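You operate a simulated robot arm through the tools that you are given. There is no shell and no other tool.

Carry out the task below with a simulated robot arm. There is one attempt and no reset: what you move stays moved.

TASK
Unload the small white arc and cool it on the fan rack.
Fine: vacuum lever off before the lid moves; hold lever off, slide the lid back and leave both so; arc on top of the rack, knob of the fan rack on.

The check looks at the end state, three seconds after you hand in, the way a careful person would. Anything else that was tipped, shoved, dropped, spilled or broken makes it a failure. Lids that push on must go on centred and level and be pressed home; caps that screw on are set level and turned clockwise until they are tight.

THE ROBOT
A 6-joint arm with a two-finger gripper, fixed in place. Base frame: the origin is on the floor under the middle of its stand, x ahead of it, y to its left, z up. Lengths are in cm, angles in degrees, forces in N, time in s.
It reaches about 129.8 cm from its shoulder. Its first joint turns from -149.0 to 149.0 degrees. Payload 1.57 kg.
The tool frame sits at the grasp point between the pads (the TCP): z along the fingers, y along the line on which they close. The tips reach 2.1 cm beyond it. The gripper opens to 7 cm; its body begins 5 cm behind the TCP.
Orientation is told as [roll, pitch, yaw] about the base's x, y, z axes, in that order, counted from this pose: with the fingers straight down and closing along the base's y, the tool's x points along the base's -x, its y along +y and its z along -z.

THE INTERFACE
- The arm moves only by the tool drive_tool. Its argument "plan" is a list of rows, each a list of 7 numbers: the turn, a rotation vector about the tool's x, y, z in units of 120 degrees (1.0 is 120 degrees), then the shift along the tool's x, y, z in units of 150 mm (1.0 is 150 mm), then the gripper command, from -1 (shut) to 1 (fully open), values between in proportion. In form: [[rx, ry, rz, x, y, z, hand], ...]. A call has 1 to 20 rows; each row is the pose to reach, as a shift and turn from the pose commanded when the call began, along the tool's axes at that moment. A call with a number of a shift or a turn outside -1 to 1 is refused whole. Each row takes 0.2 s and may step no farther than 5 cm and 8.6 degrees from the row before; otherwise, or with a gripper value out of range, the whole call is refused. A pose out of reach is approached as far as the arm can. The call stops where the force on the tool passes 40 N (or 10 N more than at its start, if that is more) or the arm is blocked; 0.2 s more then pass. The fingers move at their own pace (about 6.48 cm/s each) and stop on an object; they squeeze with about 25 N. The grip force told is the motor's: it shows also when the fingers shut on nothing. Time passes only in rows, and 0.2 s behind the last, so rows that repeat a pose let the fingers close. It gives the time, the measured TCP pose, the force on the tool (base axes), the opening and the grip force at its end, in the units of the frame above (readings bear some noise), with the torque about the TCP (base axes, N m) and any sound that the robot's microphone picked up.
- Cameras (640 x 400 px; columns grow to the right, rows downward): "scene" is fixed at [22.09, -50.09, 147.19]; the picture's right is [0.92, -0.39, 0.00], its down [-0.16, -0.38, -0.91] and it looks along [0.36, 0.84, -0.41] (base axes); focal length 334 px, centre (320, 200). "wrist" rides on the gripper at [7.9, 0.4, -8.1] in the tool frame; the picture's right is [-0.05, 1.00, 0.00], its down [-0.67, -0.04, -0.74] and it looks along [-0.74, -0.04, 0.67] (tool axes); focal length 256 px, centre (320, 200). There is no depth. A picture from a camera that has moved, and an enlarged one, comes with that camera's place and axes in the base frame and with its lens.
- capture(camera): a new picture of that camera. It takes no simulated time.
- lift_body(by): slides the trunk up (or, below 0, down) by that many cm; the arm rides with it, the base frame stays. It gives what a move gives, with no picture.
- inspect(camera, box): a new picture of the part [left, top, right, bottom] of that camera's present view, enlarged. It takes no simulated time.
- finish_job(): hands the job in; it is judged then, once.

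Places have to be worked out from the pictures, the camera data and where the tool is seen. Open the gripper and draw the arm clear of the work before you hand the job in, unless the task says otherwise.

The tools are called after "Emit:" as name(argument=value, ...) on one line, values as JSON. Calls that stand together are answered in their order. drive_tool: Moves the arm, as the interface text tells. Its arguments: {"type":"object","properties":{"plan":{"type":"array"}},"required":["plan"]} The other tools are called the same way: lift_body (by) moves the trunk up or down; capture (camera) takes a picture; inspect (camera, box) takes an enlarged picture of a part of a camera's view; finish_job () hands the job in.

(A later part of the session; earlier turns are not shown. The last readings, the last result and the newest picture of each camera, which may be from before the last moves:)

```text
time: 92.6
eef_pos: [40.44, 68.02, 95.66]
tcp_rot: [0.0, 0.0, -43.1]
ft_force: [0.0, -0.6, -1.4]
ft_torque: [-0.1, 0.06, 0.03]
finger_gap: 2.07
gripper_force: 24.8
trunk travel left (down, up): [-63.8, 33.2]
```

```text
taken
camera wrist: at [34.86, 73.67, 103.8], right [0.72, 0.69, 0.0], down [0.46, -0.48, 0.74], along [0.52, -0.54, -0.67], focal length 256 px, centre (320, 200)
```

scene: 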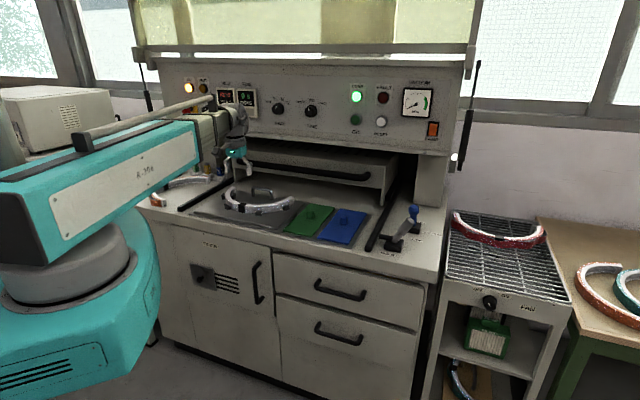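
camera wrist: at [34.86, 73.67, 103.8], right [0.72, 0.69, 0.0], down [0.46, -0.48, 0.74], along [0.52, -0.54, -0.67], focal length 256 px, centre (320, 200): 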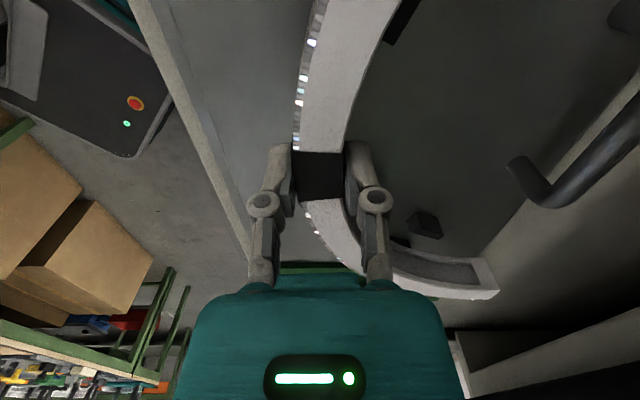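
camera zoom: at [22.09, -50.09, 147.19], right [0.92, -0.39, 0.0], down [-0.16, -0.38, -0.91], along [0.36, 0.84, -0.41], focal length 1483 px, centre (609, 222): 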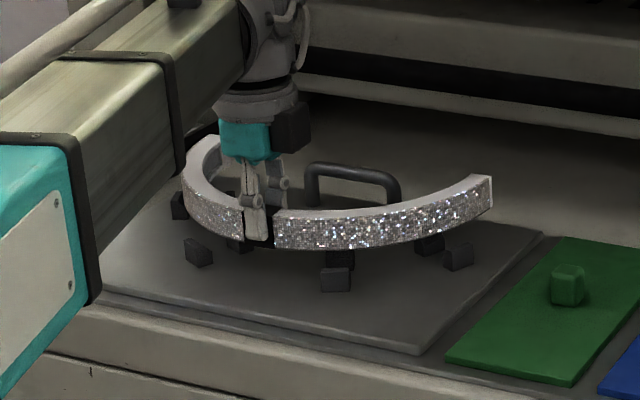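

The arc came up level, leaving pegs and plate undisturbed. I'll raise a bit more, then draw it forward out of the machine.

Emit:
lift_body(by=6)

Emit:
drive_tool(plan=[[0, 0, 0, 0, -0.12, 0, -1], [0, 0, 0, 0, -0.28, 0, -1], [0, 0, 0, 0, -0.44, 0, -1], [0, 0, 0, 0, -0.6, 0, -1], [0, 0, 0, 0, -0.76, 0, -1], [0, 0, 0, 0, -0.9, 0, -1]])

Emit:
lift_body(by=9)

Emit:
capture(camera="scene")

Emit:
capture(camera="wrist")

```text
time: 93.6
eef_pos: [40.42, 68.07, 101.68]
tcp_rot: [0.0, 0.0, -43.3]
ft_force: [-0.5, -0.7, -1.9]
ft_torque: [-0.06, 0.08, 0.01]
finger_gap: 2.1
gripper_force: 25.1
trunk travel left (down, up): [-69.8, 27.2]
```

```text
time: 95.0
eef_pos: [31.24, 58.19, 101.67]
tcp_rot: [0.1, 0.1, -43.1]
ft_force: [0.0, -0.3, -1.8]
ft_torque: [-0.08, 0.07, -0.03]
finger_gap: 2.08
gripper_force: 25.5
trunk travel left (down, up): [-69.8, 27.2]
```

```text
time: 96.3
eef_pos: [31.12, 58.11, 110.71]
tcp_rot: [0.0, 0.1, -43.2]
ft_force: [0.1, 0.6, -2.0]
ft_torque: [-0.09, 0.07, 0.0]
finger_gap: 2.07
gripper_force: 24.9
trunk travel left (down, up): [-78.8, 18.2]
```

```text
taken
```

scene: 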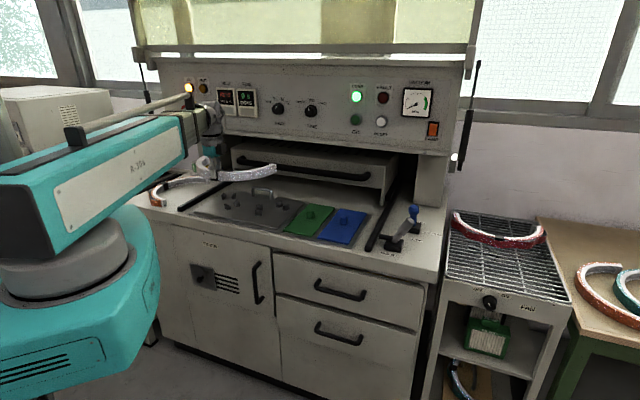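

```text
taken
camera wrist: at [25.65, 63.87, 118.81], right [0.72, 0.69, 0.0], down [0.46, -0.48, 0.74], along [0.52, -0.54, -0.67], focal length 256 px, centre (320, 200)
```

wrist: 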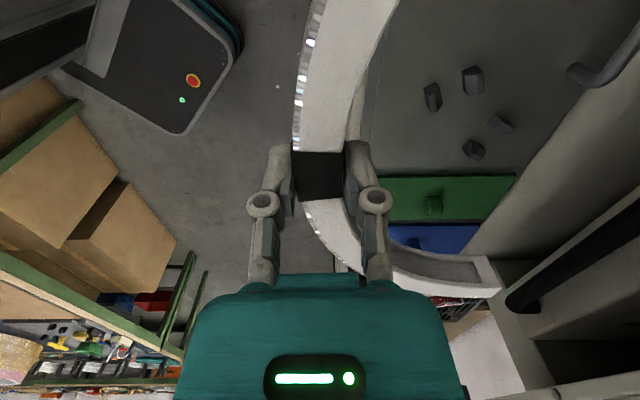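

The arc is held securely (about 2 N). The lid stays back. I'll now carry it right along the front of the machine, above the levers, toward the rack.

Emit:
drive_tool(plan=[[0, 0, 0, -0.1, 0, 0, -1], [0, 0, 0, -0.28, 0, 0, -1], [0, 0, 0, -0.46, 0, 0, -1], [0, 0, 0, -0.64, 0, 0, -1], [0, 0, 0, -0.82, 0, 0, -1], [0, 0, 0, -1.0, 0, 0, -1]])

Emit:
drive_tool(plan=[[0, 0, 0, -0.18, 0, 0, -1], [0, 0, 0, -0.36, 0, 0, -1], [0, 0, 0, -0.54, 0, 0, -1], [0, 0, 0, -0.72, 0, 0, -1], [0, 0, 0, -0.9, 0, 0, -1], [0, 0, 0, -1.0, 0, 0, -1]])

Emit:
capture(camera="scene")

```text
time: 97.7
eef_pos: [42.3, 47.97, 110.74]
tcp_rot: [0.0, 0.1, -43.1]
ft_force: [1.3, -0.2, -1.6]
ft_torque: [-0.09, 0.04, -0.01]
finger_gap: 2.09
gripper_force: 24.9
trunk travel left (down, up): [-78.8, 18.2]
```

```text
time: 99.1
eef_pos: [53.19, 37.61, 110.64]
tcp_rot: [0.0, 0.1, -43.3]
ft_force: [0.7, 0.9, -1.6]
ft_torque: [-0.09, 0.05, -0.01]
finger_gap: 2.11
gripper_force: 24.8
trunk travel left (down, up): [-78.8, 18.2]
```

```text
taken
```

scene: 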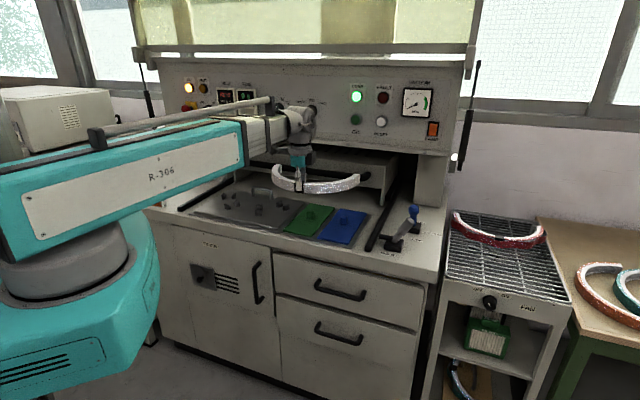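

All steady. Continuing to the right over the levers (tops ≈101, arc bottom ≈107.5).

Emit:
drive_tool(plan=[[0, 0, 0, -0.18, 0, 0, -1], [0, 0, 0, -0.36, 0, 0, -1], [0, 0, 0, -0.54, 0, 0, -1], [0, 0, 0, -0.72, 0, 0, -1], [0, 0, 0, -0.9, 0, 0, -1], [0, 0, 0, -1.0, 0, 0, -1]])

Emit:
drive_tool(plan=[[0, 0, 0, -0.18, 0, 0, -1], [0, 0, 0, -0.36, 0, 0, -1], [0, 0, 0, -0.54, 0, 0, -1], [0, 0, 0, -0.72, 0, 0, -1], [0, 0, 0, -0.9, 0, 0, -1], [0, 0, 0, -1.0, 0, 0, -1]])

Emit:
capture(camera="scene")

Emit:
capture(camera="wrist")

```text
time: 100.5
eef_pos: [64.11, 27.24, 110.62]
tcp_rot: [0.0, 0.0, -43.1]
ft_force: [0.5, 0.1, -1.8]
ft_torque: [-0.05, 0.06, 0.0]
finger_gap: 2.09
gripper_force: 24.3
trunk travel left (down, up): [-78.8, 18.2]
```

```text
time: 101.9
eef_pos: [75.08, 16.87, 110.67]
tcp_rot: [0.0, 0.1, -43.0]
ft_force: [-0.2, 0.4, -1.5]
ft_torque: [-0.06, 0.04, 0.02]
finger_gap: 2.07
gripper_force: 24.7
trunk travel left (down, up): [-78.8, 18.2]
```

```text
taken
```

scene: 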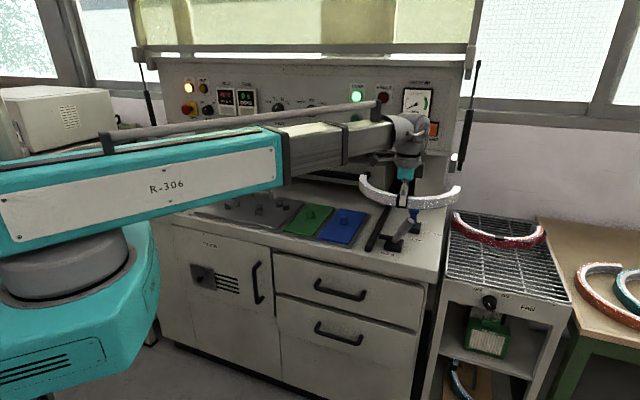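

```text
taken
camera wrist: at [69.52, 22.71, 118.8], right [0.72, 0.69, 0.0], down [0.46, -0.48, 0.74], along [0.52, -0.54, -0.67], focal length 256 px, centre (320, 200)
```

wrist: 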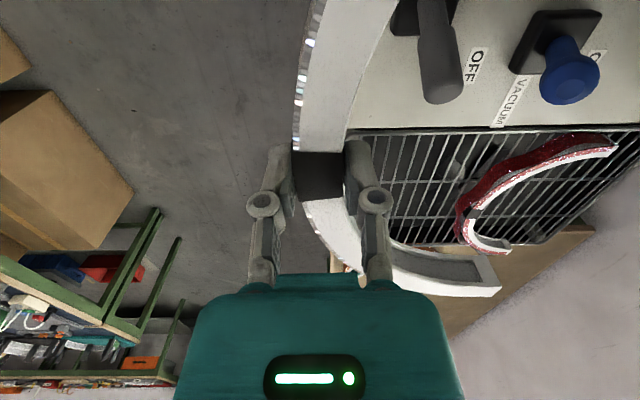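

The rack is in view. I'll enlarge it in both cameras to measure its width and the free space in front of the red arc before going further.

Emit:
inspect(camera="wrist", box=[340, 100, 640, 300])

Emit:
inspect(camera="scene", box=[430, 200, 590, 320])

```text
2.00 times, centred on (490, 200) of wrist
camera zoom: at [69.52, 22.71, 118.8], right [0.72, 0.69, 0.0], down [0.46, -0.48, 0.74], along [0.52, -0.54, -0.67], focal length 512 px, centre (-20, 200)
```

zoom: 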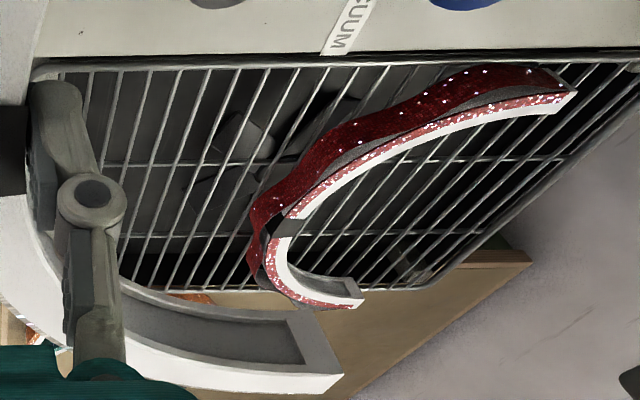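

```text
3.33 times, centred on (510, 260) of scene
camera zoom: at [22.09, -50.09, 147.19], right [0.92, -0.39, 0.0], down [-0.16, -0.38, -0.91], along [0.36, 0.84, -0.41], focal length 1112 px, centre (-313, 0)
```

zoom: 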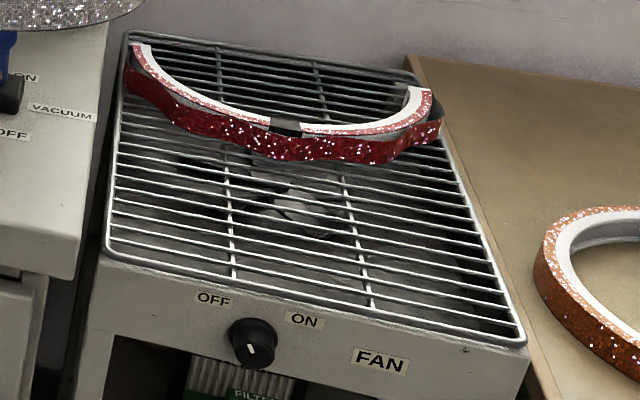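

Measured: the rack spans a≈57–89, b≈67–114 at z≈86, with the red arc's front at b≈90. The free area takes my 29×15 cm arc with its apex at b≈73, centred at a≈73. I'll continue right, still at b≈63.5.

Emit:
drive_tool(plan=[[0, 0, 0, -0.18, 0, 0, -1], [0, 0, 0, -0.36, 0, 0, -1], [0, 0, 0, -0.54, 0, 0, -1], [0, 0, 0, -0.72, 0, 0, -1], [0, 0, 0, -0.9, 0, 0, -1], [0, 0, 0, -1.0, 0, 0, -1]])

Emit:
drive_tool(plan=[[0, 0, 0, -0.18, 0, 0, -1], [0, 0, 0, -0.36, 0, 0, -1], [0, 0, 0, -0.54, 0, 0, -1], [0, 0, 0, -0.72, 0, 0, -1], [0, 0, 0, -0.9, 0, 0, -1], [0, 0, 0, -0.967, 0, 0, -1]])

Emit:
lift_body(by=-9)

Emit:
capture(camera="scene")

Emit:
capture(camera="wrist")

```text
time: 103.3
eef_pos: [86.09, 6.82, 110.66]
tcp_rot: [0.0, 0.1, -43.1]
ft_force: [0.1, 0.4, -2.1]
ft_torque: [-0.04, 0.04, -0.01]
finger_gap: 2.12
gripper_force: 25.0
trunk travel left (down, up): [-78.8, 18.2]
```

```text
time: 104.7
eef_pos: [96.72, -3.2, 110.65]
tcp_rot: [0.0, 0.1, -43.2]
ft_force: [-0.6, -0.2, -1.7]
ft_torque: [-0.11, 0.07, 0.04]
finger_gap: 2.1
gripper_force: 24.5
trunk travel left (down, up): [-78.8, 18.2]
```

```text
time: 105.9
eef_pos: [96.67, -3.07, 101.69]
tcp_rot: [0.0, 0.1, -43.2]
ft_force: [-1.0, 0.6, -0.9]
ft_torque: [-0.07, 0.08, -0.01]
finger_gap: 2.09
gripper_force: 25.1
trunk travel left (down, up): [-69.8, 27.2]
```

```text
taken
```

scene: 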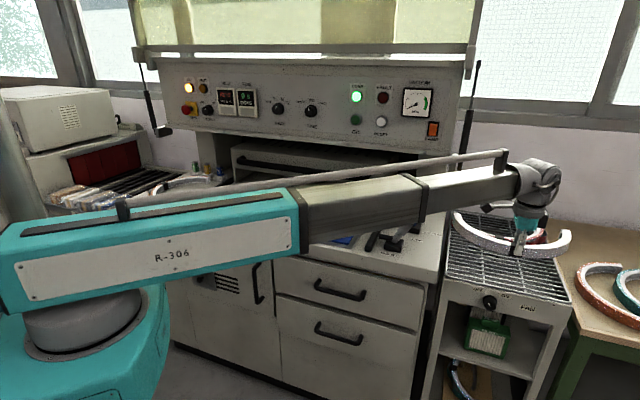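

```text
taken
camera wrist: at [91.08, 2.65, 109.81], right [0.72, 0.69, 0.0], down [0.46, -0.48, 0.74], along [0.51, -0.54, -0.67], focal length 256 px, centre (320, 200)
```

wrist: 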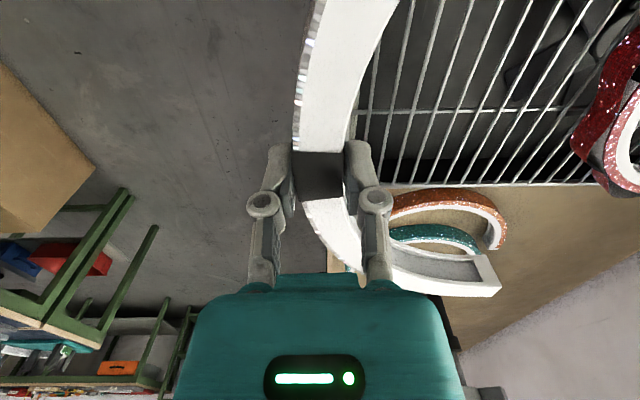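

The rack's right edge re-measures at a≈89.4, so the arc (58.4–87.8) fits. I'll move 9.3 cm back over the rack and look from both cameras.

Emit:
drive_tool(plan=[[0, 0, 0, 0, 0.15, 0, -1], [0, 0, 0, 0, 0.32, 0, -1], [0, 0, 0, 0, 0.49, 0, -1], [0, 0, 0, -0.007, 0.62, 0, -1], [0, 0, 0, -0.007, 0.62, 0, -1]])

Emit:
lift_body(by=-6)

Emit:
inspect(camera="scene", box=[430, 180, 600, 320])

Emit:
capture(camera="wrist")

```text
time: 107.1
eef_pos: [102.95, 3.75, 101.65]
tcp_rot: [0.0, 0.0, -43.2]
ft_force: [0.3, 0.8, -1.1]
ft_torque: [-0.03, 0.05, 0.01]
finger_gap: 2.09
gripper_force: 25.0
trunk travel left (down, up): [-69.8, 27.2]
```

```text
time: 108.1
eef_pos: [102.98, 3.75, 95.66]
tcp_rot: [0.0, 0.0, -43.2]
ft_force: [-0.8, -0.5, -1.5]
ft_torque: [-0.1, 0.04, 0.05]
finger_gap: 2.07
gripper_force: 25.3
trunk travel left (down, up): [-63.8, 33.2]
```

```text
2.86 times, centred on (515, 250) of scene
camera zoom: at [22.09, -50.09, 147.19], right [0.92, -0.39, 0.0], down [-0.16, -0.38, -0.91], along [0.36, 0.84, -0.41], focal length 954 px, centre (-237, 57)
```

zoom: 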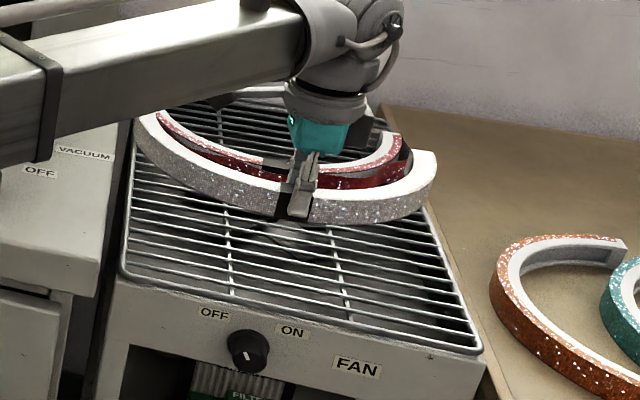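

```text
taken
camera wrist: at [97.45, 9.48, 103.8], right [0.72, 0.69, 0.0], down [0.46, -0.48, 0.74], along [0.51, -0.54, -0.67], focal length 256 px, centre (320, 200)
```

wrist: 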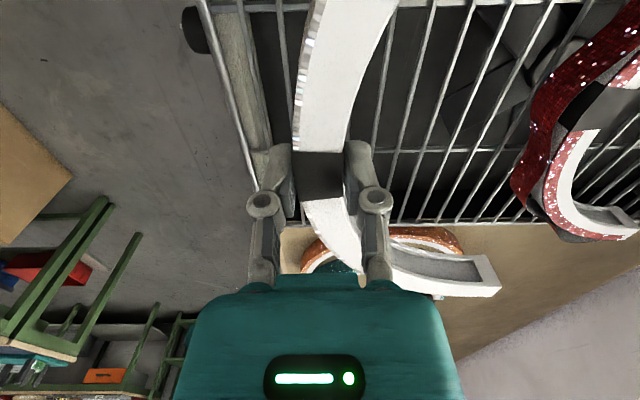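

The landing spot is about 6 cm inside the front rim and well clear of the red arc. I'll lower 4.5 cm, then in small steps until I feel the rack.

Emit:
lift_body(by=-4.5)

Emit:
inspect(camera="scene", box=[430, 180, 600, 320])

Emit:
capture(camera="wrist")

```text
time: 109.0
eef_pos: [103.02, 3.73, 91.02]
tcp_rot: [0.0, 0.1, -43.1]
ft_force: [0.0, -0.4, -1.3]
ft_torque: [-0.07, 0.06, -0.02]
finger_gap: 2.09
gripper_force: 25.2
trunk travel left (down, up): [-59.3, 37.7]
```

```text
2.86 times, centred on (515, 250) of scene
camera zoom: at [22.09, -50.09, 147.19], right [0.92, -0.39, 0.0], down [-0.16, -0.38, -0.91], along [0.36, 0.84, -0.41], focal length 954 px, centre (-237, 57)
```

zoom: 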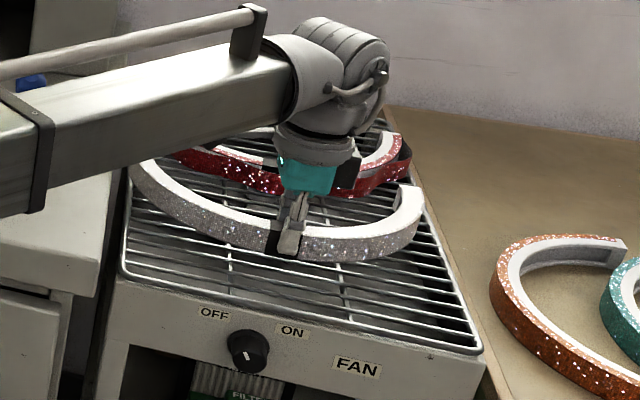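

```text
taken
camera wrist: at [97.45, 9.48, 99.3], right [0.72, 0.69, 0.0], down [0.46, -0.48, 0.74], along [0.51, -0.54, -0.67], focal length 256 px, centre (320, 200)
```

wrist: 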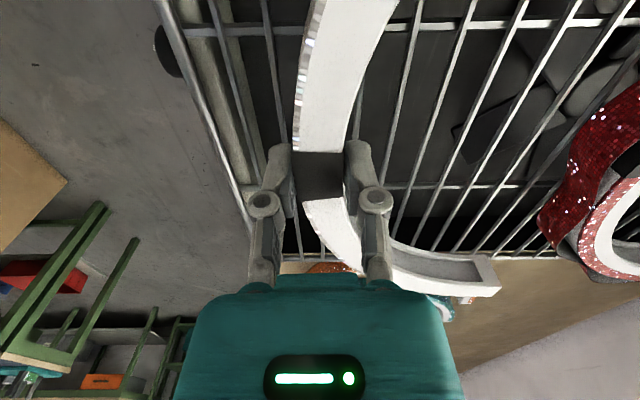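

Positioned well inside the rack. Lowering in small steps now, watching the vertical force.

Emit:
lift_body(by=-0.8)

Emit:
lift_body(by=-0.4)

```text
time: 109.6
eef_pos: [103.08, 3.77, 90.33]
tcp_rot: [0.0, 0.0, -43.3]
ft_force: [-0.5, -0.2, -2.5]
ft_torque: [-0.11, 0.04, 0.01]
finger_gap: 2.11
gripper_force: 25.1
trunk travel left (down, up): [-58.5, 38.5]
```

```text
time: 110.1
eef_pos: [103.04, 3.8, 89.98]
tcp_rot: [0.1, 0.1, -43.2]
ft_force: [0.5, 0.0, -1.3]
ft_torque: [-0.06, 0.07, 0.01]
finger_gap: 2.07
gripper_force: 25.3
trunk travel left (down, up): [-58.1, 38.9]
```

No contact yet (force still just the arc's weight). Continuing down in 0.4 cm steps.

Emit:
lift_body(by=-0.4)

Emit:
lift_body(by=-0.4)

Emit:
inspect(camera="scene", box=[440, 190, 580, 310])

```text
time: 110.6
eef_pos: [102.98, 3.93, 89.46]
tcp_rot: [0.1, 0.1, -43.3]
ft_force: [0.1, 0.1, -1.6]
ft_torque: [-0.06, 0.05, 0.02]
finger_gap: 2.06
gripper_force: 24.0
trunk travel left (down, up): [-57.7, 39.3]
```

```text
time: 111.2
eef_pos: [103.0, 3.67, 89.11]
tcp_rot: [0.0, 0.2, -43.3]
ft_force: [-0.9, 0.6, -1.1]
ft_torque: [-0.06, -0.06, 0.0]
finger_gap: 2.07
gripper_force: 24.8
trunk travel left (down, up): [-57.3, 39.7]
```

```text
3.33 times, centred on (510, 250) of scene
camera zoom: at [22.09, -50.09, 147.19], right [0.92, -0.39, 0.0], down [-0.16, -0.38, -0.91], along [0.36, 0.84, -0.41], focal length 1112 px, centre (-313, 33)
```

zoom: 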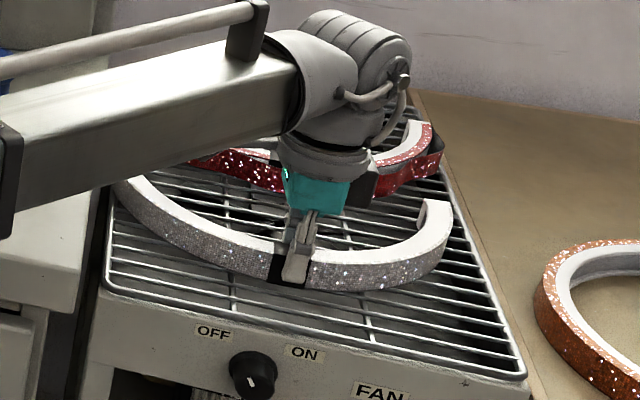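

The torque has just shifted, hinting at first contact. A couple more small steps.

Emit:
lift_body(by=-0.3)

Emit:
lift_body(by=-0.3)

Emit:
inspect(camera="scene", box=[440, 190, 580, 310])

```text
time: 111.7
eef_pos: [102.93, 3.79, 89.01]
tcp_rot: [0.2, 0.1, -43.3]
ft_force: [7.8, 0.3, 21.1]
ft_torque: [0.0, -0.17, -0.02]
finger_gap: 2.09
gripper_force: 24.8
trunk travel left (down, up): [-57.0, 40.0]
```

```text
time: 112.2
eef_pos: [102.9, 3.77, 88.78]
tcp_rot: [0.1, 0.2, -43.1]
ft_force: [4.7, 1.4, 20.5]
ft_torque: [-0.06, -0.18, -0.08]
finger_gap: 2.06
gripper_force: 25.2
trunk travel left (down, up): [-56.7, 40.3]
```

```text
3.33 times, centred on (510, 250) of scene
camera zoom: at [22.09, -50.09, 147.19], right [0.92, -0.39, 0.0], down [-0.16, -0.38, -0.91], along [0.36, 0.84, -0.41], focal length 1112 px, centre (-313, 33)
```

zoom: 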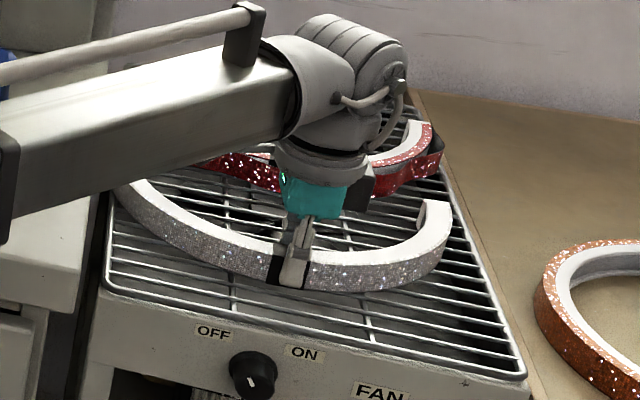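

The arc is seated on the rack (20 N upward reaction). I'll ease off 0.4 cm and then open the fingers.

Emit:
lift_body(by=0.4)

Emit:
drive_tool(plan=[[0, 0, 0, 0, 0, 0, -0.5], [0, 0, 0, 0, 0, 0, -0.2], [0, 0, 0, 0, 0, 0, 0.2], [0, 0, 0, 0, 0, 0, 0.6], [0, 0, 0, 0, 0, 0, 0.8]])

Emit:
inspect(camera="scene", box=[440, 190, 580, 310])

Emit:
capture(camera="wrist")

```text
time: 112.7
eef_pos: [102.97, 3.83, 88.96]
tcp_rot: [0.0, 0.2, -43.3]
ft_force: [0.2, -0.7, -2.4]
ft_torque: [-0.09, 0.04, 0.0]
finger_gap: 2.09
gripper_force: 24.7
trunk travel left (down, up): [-57.1, 39.9]
```

```text
time: 113.9
eef_pos: [103.0, 3.81, 88.94]
tcp_rot: [0.1, 0.2, -43.2]
ft_force: [0.2, 0.5, -0.2]
ft_torque: [0.0, 0.0, -0.01]
finger_gap: 6.28
gripper_force: 0.1
trunk travel left (down, up): [-57.1, 39.9]
```

```text
3.33 times, centred on (510, 250) of scene
camera zoom: at [22.09, -50.09, 147.19], right [0.92, -0.39, 0.0], down [-0.16, -0.38, -0.91], along [0.36, 0.84, -0.41], focal length 1112 px, centre (-313, 33)
```

zoom: 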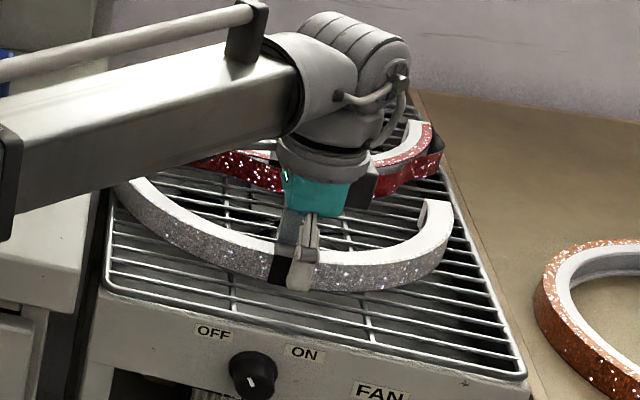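

```text
taken
camera wrist: at [97.44, 9.48, 97.11], right [0.72, 0.69, 0.0], down [0.46, -0.48, 0.74], along [0.51, -0.54, -0.67], focal length 256 px, centre (320, 200)
```

wrist: 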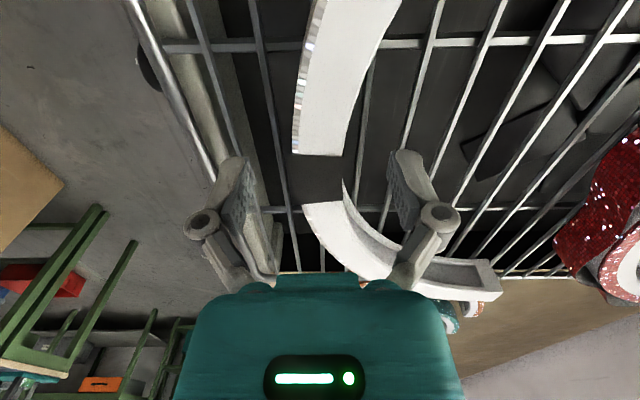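

The arc stands level on the rack, released. I'll raise straight up, checking it doesn't catch.

Emit:
lift_body(by=2)

Emit:
lift_body(by=12)

Emit:
inspect(camera="scene", box=[430, 190, 590, 320])

Emit:
capture(camera="wrist")

```text
time: 114.6
eef_pos: [103.01, 3.78, 90.89]
tcp_rot: [0.0, 0.2, -43.2]
ft_force: [0.2, -0.6, -0.6]
ft_torque: [-0.01, 0.0, 0.01]
finger_gap: 6.27
gripper_force: 0.0
trunk travel left (down, up): [-59.1, 37.9]
```

```text
time: 116.1
eef_pos: [102.97, 3.77, 102.99]
tcp_rot: [-0.1, 0.1, -43.2]
ft_force: [0.0, 0.7, -0.1]
ft_torque: [-0.02, -0.02, 0.0]
finger_gap: 6.31
gripper_force: 0.1
trunk travel left (down, up): [-71.1, 25.9]
```

```text
3.08 times, centred on (510, 255) of scene
camera zoom: at [22.09, -50.09, 147.19], right [0.92, -0.39, 0.0], down [-0.16, -0.38, -0.91], along [0.36, 0.84, -0.41], focal length 1027 px, centre (-265, 31)
```

zoom: 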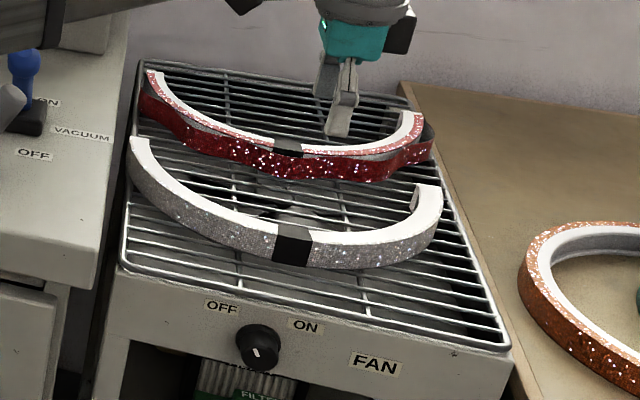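

```text
taken
camera wrist: at [97.46, 9.48, 111.1], right [0.72, 0.69, 0.0], down [0.46, -0.48, 0.74], along [0.51, -0.54, -0.67], focal length 256 px, centre (320, 200)
```

wrist: 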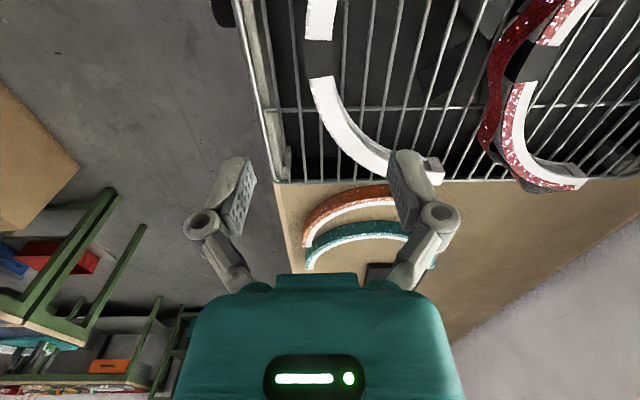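

The arc is on the rack. I'll look closer at its left end relative to the rack's rim.

Emit:
inspect(camera="scene", box=[445, 215, 495, 265])

Emit:
inspect(camera="scene", box=[520, 230, 570, 280])

Emit:
inspect(camera="scene", box=[475, 285, 525, 320])

```text
8.00 times, centred on (470, 240) of scene
camera zoom: at [22.09, -50.09, 147.19], right [0.92, -0.39, 0.0], down [-0.16, -0.38, -0.91], along [0.36, 0.84, -0.41], focal length 2670 px, centre (-880, -120)
```

zoom: 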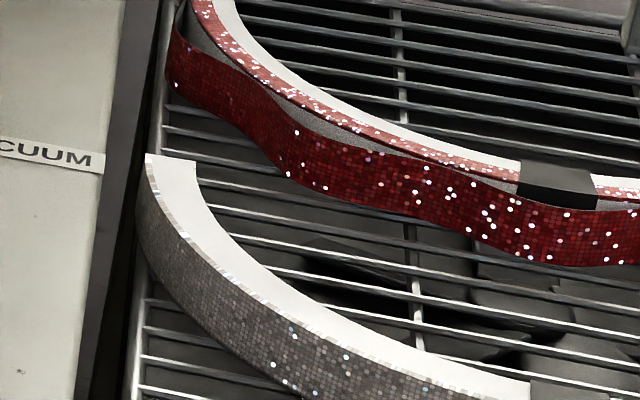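

```text
8.00 times, centred on (545, 255) of scene
camera zoom: at [22.09, -50.09, 147.19], right [0.92, -0.39, 0.0], down [-0.16, -0.38, -0.91], along [0.36, 0.84, -0.41], focal length 2670 px, centre (-1480, -240)
```

zoom: 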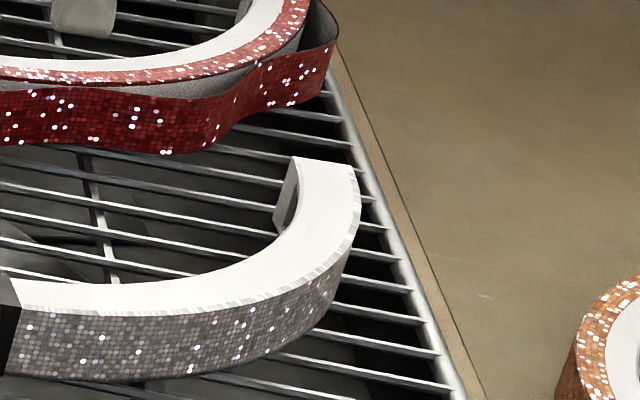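

```text
11.43 times, centred on (500, 302) of scene
camera zoom: at [22.09, -50.09, 147.19], right [0.92, -0.39, 0.0], down [-0.16, -0.38, -0.91], along [0.36, 0.84, -0.41], focal length 3814 px, centre (-1737, -971)
```

zoom: 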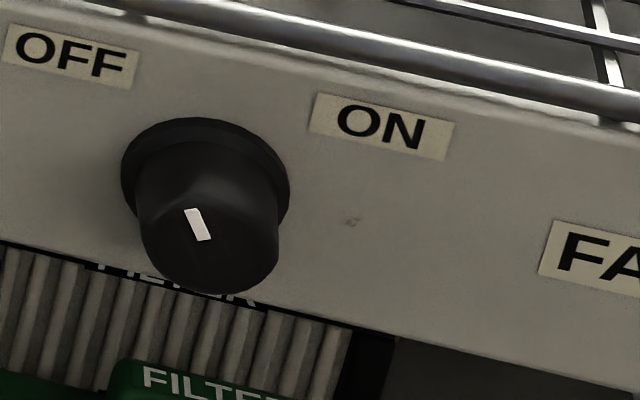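

The arc's left end sits right on (slightly over) the left rim while the right has about 3 cm spare. I'll re-grip it and shift it 1.4 cm right so it's fully within the rack.

Emit:
lift_body(by=-12)

Emit:
lift_body(by=-1.9)

Emit:
drive_tool(plan=[[0, 0, 0, 0, 0, 0, 0.4], [0, 0, 0, 0, 0, 0, 0], [0, 0, 0, 0, 0, 0, -0.4], [0, 0, 0, 0, 0, 0, -1], [0, 0, 0, 0, 0, 0, -1]])

Emit:
lift_body(by=1.2)

Emit:
inspect(camera="scene", box=[430, 190, 590, 320])

```text
time: 117.6
eef_pos: [102.87, 3.84, 90.91]
tcp_rot: [0.0, 0.1, -43.2]
ft_force: [0.0, 0.2, 0.0]
ft_torque: [0.0, 0.0, 0.06]
finger_gap: 6.3
gripper_force: 0.0
trunk travel left (down, up): [-59.1, 37.9]
```

```text
time: 118.3
eef_pos: [103.04, 3.77, 89.09]
tcp_rot: [0.1, 0.1, -43.3]
ft_force: [-0.4, -0.2, 0.7]
ft_torque: [0.0, 0.03, 0.0]
finger_gap: 6.32
gripper_force: 0.0
trunk travel left (down, up): [-57.2, 39.8]
```

```text
time: 119.5
eef_pos: [103.06, 3.83, 89.06]
tcp_rot: [0.1, 0.1, -43.2]
ft_force: [1.1, 1.0, -0.2]
ft_torque: [0.03, -0.01, 0.02]
finger_gap: 2.07
gripper_force: 24.8
trunk travel left (down, up): [-57.2, 39.8]
```

```text
time: 120.1
eef_pos: [103.05, 3.77, 90.2]
tcp_rot: [0.0, 0.1, -43.2]
ft_force: [-0.1, 0.0, -1.6]
ft_torque: [-0.1, 0.05, -0.01]
finger_gap: 2.1
gripper_force: 25.3
trunk travel left (down, up): [-58.4, 38.6]
```

```text
3.08 times, centred on (510, 255) of scene
camera zoom: at [22.09, -50.09, 147.19], right [0.92, -0.39, 0.0], down [-0.16, -0.38, -0.91], along [0.36, 0.84, -0.41], focal length 1027 px, centre (-265, 31)
```

zoom: 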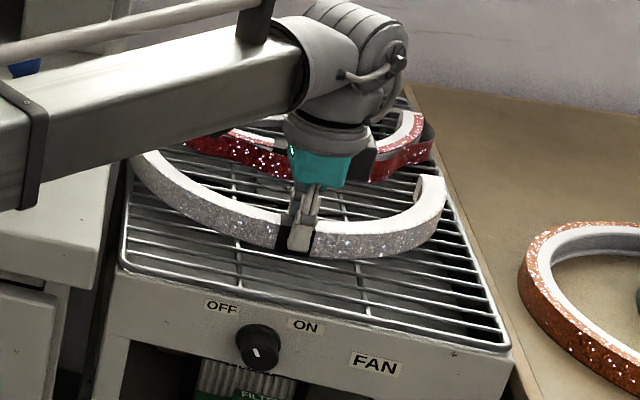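

Gripped and lifted 1.2 cm cleanly. Now I'll shift 1.4 cm right and lower it again.

Emit:
drive_tool(plan=[[0, 0, 0, -0.047, 0, 0, -1], [0, 0, 0, -0.0933, 0, 0, -1], [0, 0, 0, -0.0933, 0, 0, -1]])

Emit:
lift_body(by=-1.0)

Emit:
lift_body(by=-0.25)

```text
time: 120.9
eef_pos: [104.07, 2.84, 90.29]
tcp_rot: [-0.1, 0.0, -43.3]
ft_force: [0.3, -0.9, -2.5]
ft_torque: [-0.07, 0.07, 0.01]
finger_gap: 2.09
gripper_force: 24.8
trunk travel left (down, up): [-58.4, 38.6]
```

```text
time: 121.4
eef_pos: [104.05, 2.85, 89.22]
tcp_rot: [0.1, 0.0, -43.2]
ft_force: [-0.4, -0.2, -1.2]
ft_torque: [-0.06, 0.05, -0.02]
finger_gap: 2.05
gripper_force: 24.9
trunk travel left (down, up): [-57.4, 39.6]
```

```text
time: 122.0
eef_pos: [104.11, 2.81, 88.94]
tcp_rot: [0.1, 0.1, -43.2]
ft_force: [2.3, 0.1, 5.1]
ft_torque: [0.16, 0.16, 0.01]
finger_gap: 2.06
gripper_force: 24.8
trunk travel left (down, up): [-57.2, 39.8]
```

The arc has touched down (force went from −1.2 to +5 N). I'll release it and rise.

Emit:
drive_tool(plan=[[0, 0, 0, 0, 0, 0, -0.5], [0, 0, 0, 0, 0, 0, -0.2], [0, 0, 0, 0, 0, 0, 0.2], [0, 0, 0, 0, 0, 0, 0.6], [0, 0, 0, 0, 0, 0, 0.8]])

Emit:
lift_body(by=2)

Emit:
lift_body(by=12)

Emit:
inspect(camera="scene", box=[430, 190, 590, 320])

Emit:
inspect(camera="scene", box=[445, 215, 495, 265])

```text
time: 123.2
eef_pos: [104.07, 2.91, 89.04]
tcp_rot: [0.1, 0.1, -43.2]
ft_force: [0.1, 0.2, -0.4]
ft_torque: [0.01, 0.0, 0.0]
finger_gap: 6.3
gripper_force: 0.0
trunk travel left (down, up): [-57.2, 39.8]
```

```text
time: 123.8
eef_pos: [103.98, 2.84, 91.05]
tcp_rot: [-0.1, 0.2, -43.2]
ft_force: [-1.3, 0.2, 0.1]
ft_torque: [0.02, -0.02, -0.02]
finger_gap: 6.3
gripper_force: 0.1
trunk travel left (down, up): [-59.2, 37.8]
```

```text
time: 125.3
eef_pos: [104.0, 2.92, 102.92]
tcp_rot: [0.0, 0.1, -43.2]
ft_force: [0.0, -0.8, -1.1]
ft_torque: [-0.01, 0.0, -0.03]
finger_gap: 6.31
gripper_force: 0.1
trunk travel left (down, up): [-71.2, 25.8]
```

```text
3.08 times, centred on (510, 255) of scene
camera zoom: at [22.09, -50.09, 147.19], right [0.92, -0.39, 0.0], down [-0.16, -0.38, -0.91], along [0.36, 0.84, -0.41], focal length 1027 px, centre (-265, 31)
```

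zoom: 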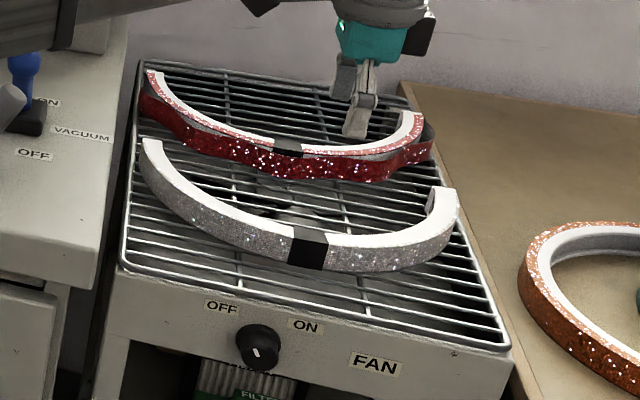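

```text
8.00 times, centred on (470, 240) of scene
camera zoom: at [22.09, -50.09, 147.19], right [0.92, -0.39, 0.0], down [-0.16, -0.38, -0.91], along [0.36, 0.84, -0.41], focal length 2670 px, centre (-880, -120)
```

zoom: 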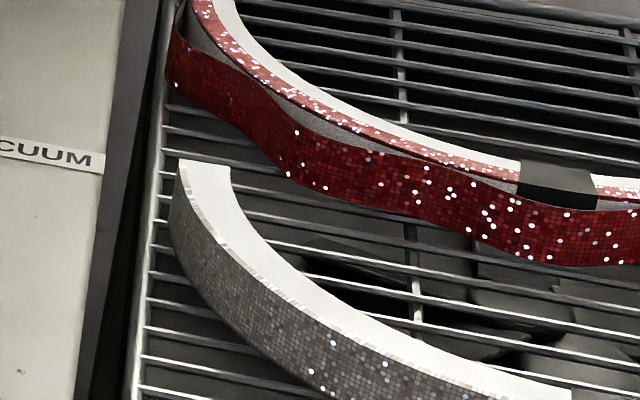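

The arc now sits fully inside the rack's rim on both sides. Next, the fan knob: its mark points up-left at OFF, so it must turn clockwise to ON. I'll first back the arm out in front of the rack.

Emit:
drive_tool(plan=[[0, 0, 0, 0, -0.2, 0, 0.8], [0, 0, 0, 0, -0.4, 0, 0.8], [0, 0, 0, 0, -0.6, 0, 0.8], [0, 0, 0, 0, -0.8, 0, 0.8], [0, 0, 0, 0, -1.0, 0, 0.8]])

Emit:
drive_tool(plan=[[0, 0, 0, 0, -0.2, 0, 0.8], [0, 0, 0, 0, -0.4, 0, 0.8], [0, 0, 0, 0, -0.6, 0, 0.8], [0, 0, 0, 0, -0.75, 0, 0.8]])

Emit:
drive_tool(plan=[[0, 0, -0.0625, 0, 0, 0, 1], [0, 0, -0.125, 0, 0, 0, 1], [0, 0, -0.1875, 0, 0, 0, 1], [0, 0, -0.25, 0, 0, 0, 1], [0, 0, -0.3125, 0, 0, 0, 1], [0, 0, -0.375, 0, 0, 0, 1], [0, 0, -0.4375, 0, 0, 0, 1], [0, 0, -0.5, 0, 0, 0, 1], [0, 0, -0.5625, 0, 0, 0, 1], [0, 0, -0.625, 0, 0, 0, 1], [0, 0, -0.6875, 0, 0, 0, 1], [0, 0, -0.75, 0, 0, 0, 1]])

Emit:
capture(camera="wrist")

Emit:
capture(camera="scene")

```text
time: 126.5
eef_pos: [93.93, -8.15, 103.01]
tcp_rot: [0.1, 0.1, -43.2]
ft_force: [0.2, 0.6, -0.1]
ft_torque: [0.02, 0.01, -0.01]
finger_gap: 6.28
gripper_force: 0.0
trunk travel left (down, up): [-71.2, 25.8]
```

```text
time: 127.5
eef_pos: [86.06, -16.39, 103.06]
tcp_rot: [0.1, 0.1, -43.0]
ft_force: [-0.6, 0.4, -0.4]
ft_torque: [-0.04, 0.06, 0.0]
finger_gap: 6.31
gripper_force: 0.1
trunk travel left (down, up): [-71.2, 25.8]
```

```text
time: 130.1
eef_pos: [86.07, -16.29, 103.05]
tcp_rot: [0.1, 0.0, 47.1]
ft_force: [-0.6, 0.8, -0.2]
ft_torque: [-0.03, -0.01, -0.03]
finger_gap: 6.98
gripper_force: 0.0
trunk travel left (down, up): [-71.2, 25.8]
```

```text
taken
camera wrist: at [80.35, -21.87, 111.14], right [-0.69, 0.72, 0.0], down [0.48, 0.46, 0.75], along [0.54, 0.52, -0.67], focal length 256 px, centre (320, 200)
```

wrist: 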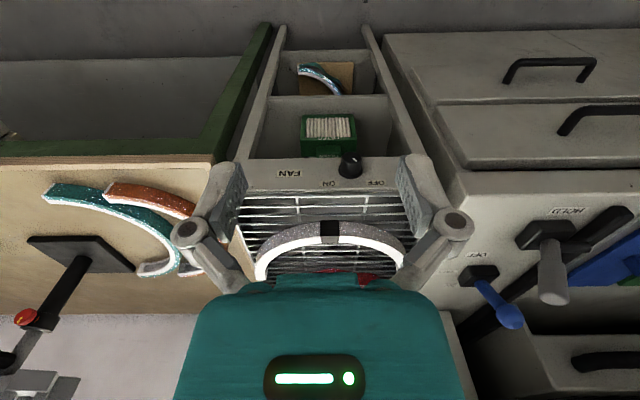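

```text
taken
```

scene: 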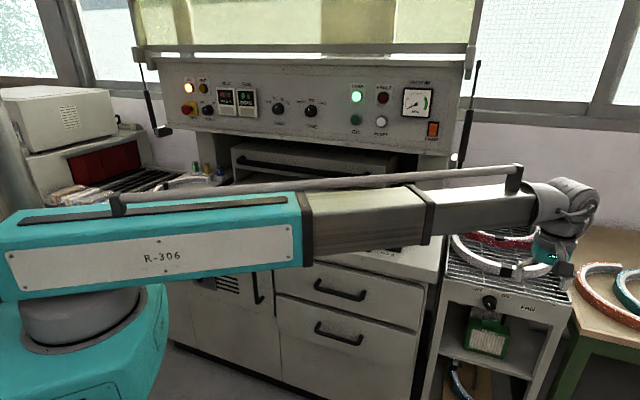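

From here I can see the whole rack, with the arc nicely inside it. I'll zoom on the knob to triangulate it.

Emit:
inspect(camera="wrist", box=[310, 130, 410, 210])

Emit:
inspect(camera="scene", box=[465, 275, 535, 325])

```text
5.00 times, centred on (360, 170) of wrist
camera zoom: at [80.35, -21.87, 111.14], right [-0.69, 0.72, 0.0], down [0.48, 0.46, 0.75], along [0.54, 0.52, -0.67], focal length 1280 px, centre (120, 350)
```

zoom: 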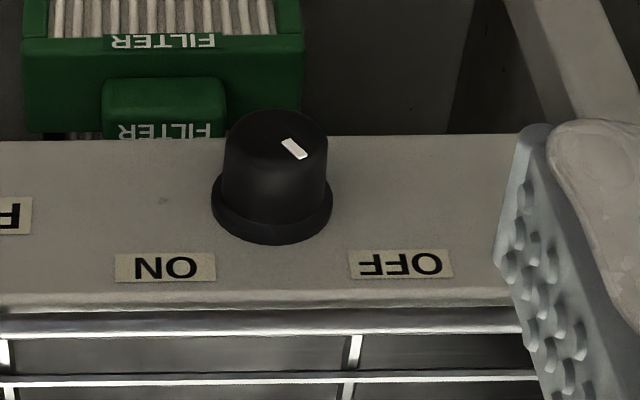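

```text
8.00 times, centred on (500, 300) of scene
camera zoom: at [22.09, -50.09, 147.19], right [0.92, -0.39, 0.0], down [-0.16, -0.38, -0.91], along [0.36, 0.84, -0.41], focal length 2670 px, centre (-1120, -600)
```

zoom: 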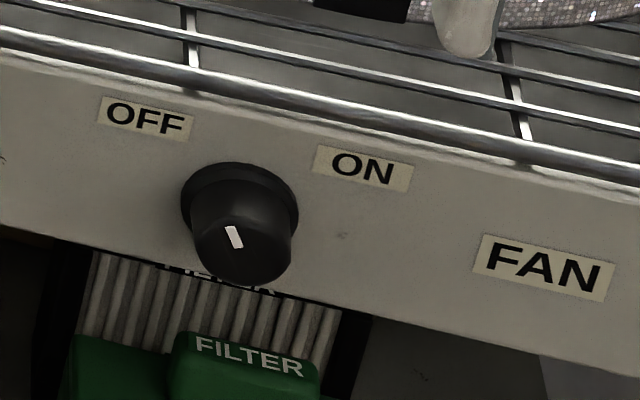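

The knob axis is at about a≈70.2, z≈83.2, front face b≈62; the mark points to OFF and ON lies about 105–110° clockwise. I'll now tilt the gripper from vertical to horizontal (pointing at the rack front) well above and in front of it.

Emit:
drive_tool(plan=[[0, -0.0625, 0, -0.1177, 0, -0.0103, 1], [0, -0.125, 0, -0.2328, 0, -0.0409, 1], [0, -0.1875, 0, -0.3425, 0, -0.0913, 1], [0, -0.25, 0, -0.4445, 0, -0.1608, 1], [0, -0.3125, 0, -0.5361, 0, -0.248, 1], [0, -0.375, 0, -0.6152, 0, -0.3515, 1]])

Emit:
drive_tool(plan=[[0, -0.0625, 0, -0.1291, 0, -0.0377, 1], [0, -0.125, 0, -0.2555, 0, -0.0959, 1], [0, -0.1875, 0, -0.3767, 0, -0.1739, 1], [0, -0.25, 0, -0.49, 0, -0.2707, 1], [0, -0.3125, 0, -0.593, 0, -0.3855, 1], [0, -0.375, 0, -0.6835, 0, -0.5165, 1], [0, -0.375, 0, -0.6835, 0, -0.5165, 1]])

Emit:
capture(camera="wrist")

Emit:
capture(camera="scene")

```text
time: 131.5
eef_pos: [92.45, -9.55, 108.55]
tcp_rot: [0.1, -45.1, 46.8]
ft_force: [1.1, -0.7, 0.0]
ft_torque: [-0.05, -0.01, -0.03]
finger_gap: 7.01
gripper_force: 0.0
trunk travel left (down, up): [-71.2, 25.8]
```

```text
time: 133.1
eef_pos: [93.44, -8.29, 121.68]
tcp_rot: [79.0, -89.9, -32.1]
ft_force: [1.2, -0.6, 0.8]
ft_torque: [-0.01, -0.01, -0.02]
finger_gap: 6.98
gripper_force: 0.0
out of reach, approached as far as the arm can: row 2, 3, 4, 5, 6, 7
trunk travel left (down, up): [-71.2, 25.8]
```

```text
taken
camera wrist: at [87.65, -13.86, 113.71], right [-0.73, 0.68, 0.06], down [-0.48, -0.57, 0.67], along [0.49, 0.46, 0.74], focal length 256 px, centre (320, 200)
```

wrist: 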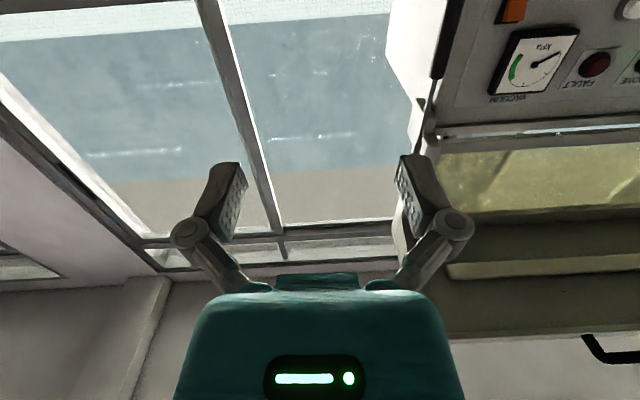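

```text
taken
```

scene: 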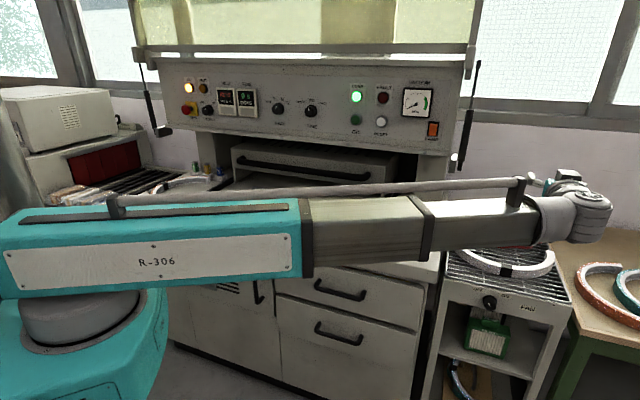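

The tool now points horizontally at the rack. I'll back off to keep ~9 cm from the knob, align laterally to a≈70.2, and lower part way.

Emit:
drive_tool(plan=[[0, 0, 0, 0, 0.08, -0.11, 1], [0, 0, 0, 0, 0.16, -0.22, 1], [0, 0, 0, 0, 0.25, -0.313, 1], [0, 0, 0, 0, 0.25, -0.313, 1]])

Emit:
lift_body(by=-20)

Emit:
capture(camera="wrist")

Emit:
capture(camera="scene")

```text
time: 134.1
eef_pos: [87.65, -8.96, 121.6]
tcp_rot: [137.1, -89.7, -90.2]
ft_force: [0.3, 0.1, 0.8]
ft_torque: [0.0, 0.0, -0.01]
finger_gap: 7.01
gripper_force: 0.1
trunk travel left (down, up): [-71.2, 25.8]
```

```text
time: 136.3
eef_pos: [87.67, -8.88, 101.67]
tcp_rot: [133.9, -89.8, -87.1]
ft_force: [1.1, -0.1, 0.0]
ft_torque: [-0.02, 0.0, 0.01]
finger_gap: 7.0
gripper_force: 0.2
trunk travel left (down, up): [-51.2, 45.8]
```

```text
taken
camera wrist: at [81.7, -14.62, 93.74], right [-0.73, 0.68, 0.06], down [-0.48, -0.57, 0.66], along [0.49, 0.46, 0.75], focal length 256 px, centre (320, 200)
```

wrist: 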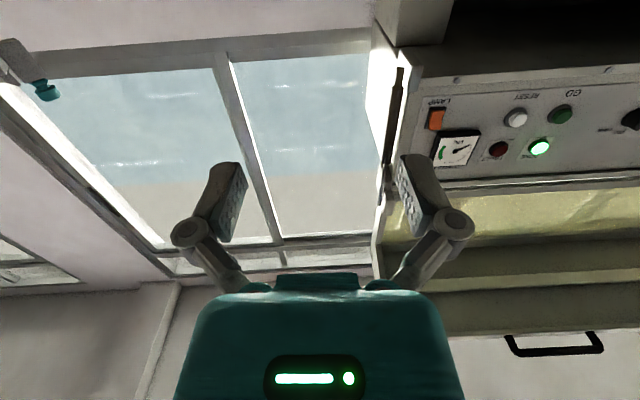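

```text
taken
```

scene: 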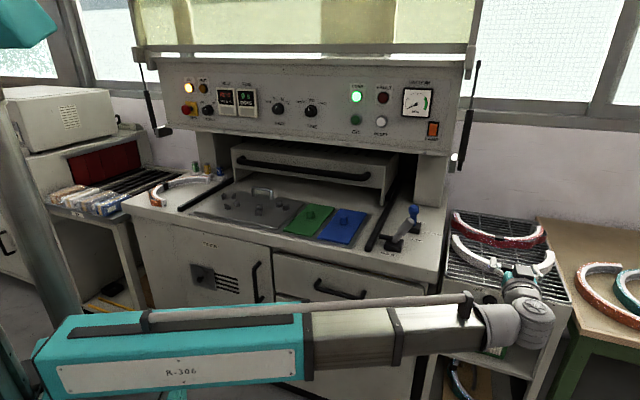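

The arm is aligned (tool axis ≈ +v, a≈70.1). I'll lower the remaining 18.4 cm, staying about 8 cm in front of the knob.

Emit:
lift_body(by=-10)

Emit:
lift_body(by=-8.4)

Emit:
capture(camera="wrist")

Emit:
capture(camera="scene")

```text
time: 137.6
eef_pos: [87.65, -9.15, 91.66]
tcp_rot: [134.2, -89.8, -87.5]
ft_force: [0.1, 0.4, -0.4]
ft_torque: [-0.01, -0.02, 0.01]
finger_gap: 7.02
gripper_force: 0.1
trunk travel left (down, up): [-41.2, 55.8]
```

```text
time: 138.8
eef_pos: [87.68, -9.04, 83.31]
tcp_rot: [134.0, -89.8, -87.2]
ft_force: [0.7, -0.3, 0.2]
ft_torque: [0.0, -0.03, 0.02]
finger_gap: 6.96
gripper_force: 0.0
trunk travel left (down, up): [-32.8, 64.2]
```

```text
taken
camera wrist: at [81.7, -14.62, 75.34], right [-0.73, 0.68, 0.06], down [-0.48, -0.57, 0.66], along [0.49, 0.46, 0.75], focal length 256 px, centre (320, 200)
```

wrist: 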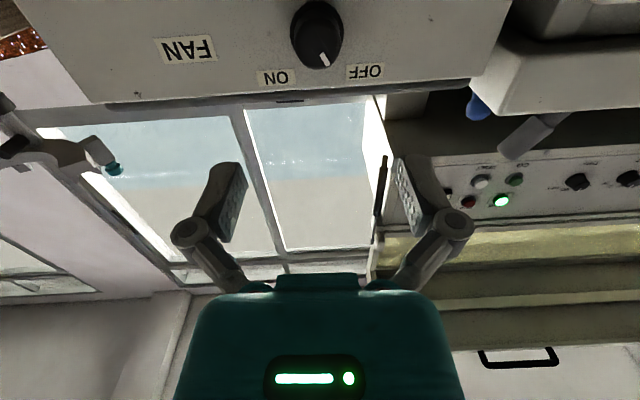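

```text
taken
```

scene: 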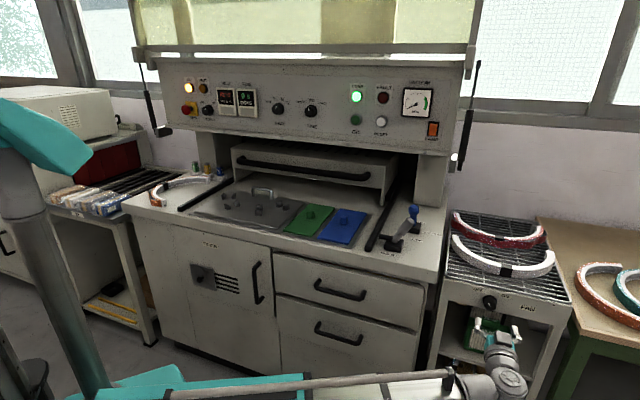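

Now the knob is in clear view from below. Combining this with the earlier view gives the knob flange at (96.0, −0.1, 81.3) → a≈70.3, b≈65.4, z≈81.3. I'll zoom to confirm the front face and mark.

Emit:
inspect(camera="wrist", box=[240, 0, 400, 110])

```text
3.64 times, centred on (320, 55) of wrist
camera zoom: at [81.7, -14.62, 75.34], right [-0.73, 0.68, 0.06], down [-0.48, -0.57, 0.66], along [0.49, 0.46, 0.75], focal length 931 px, centre (320, 727)
```

zoom: 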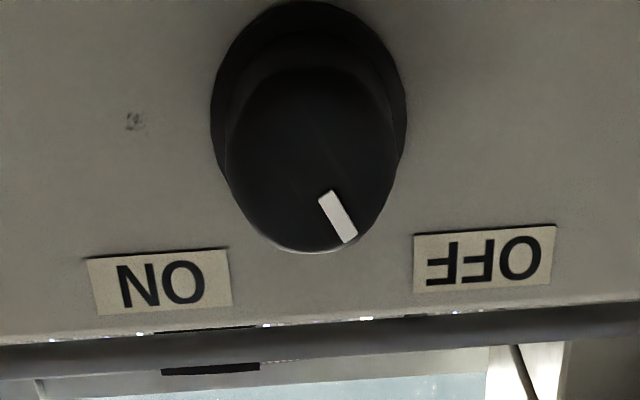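

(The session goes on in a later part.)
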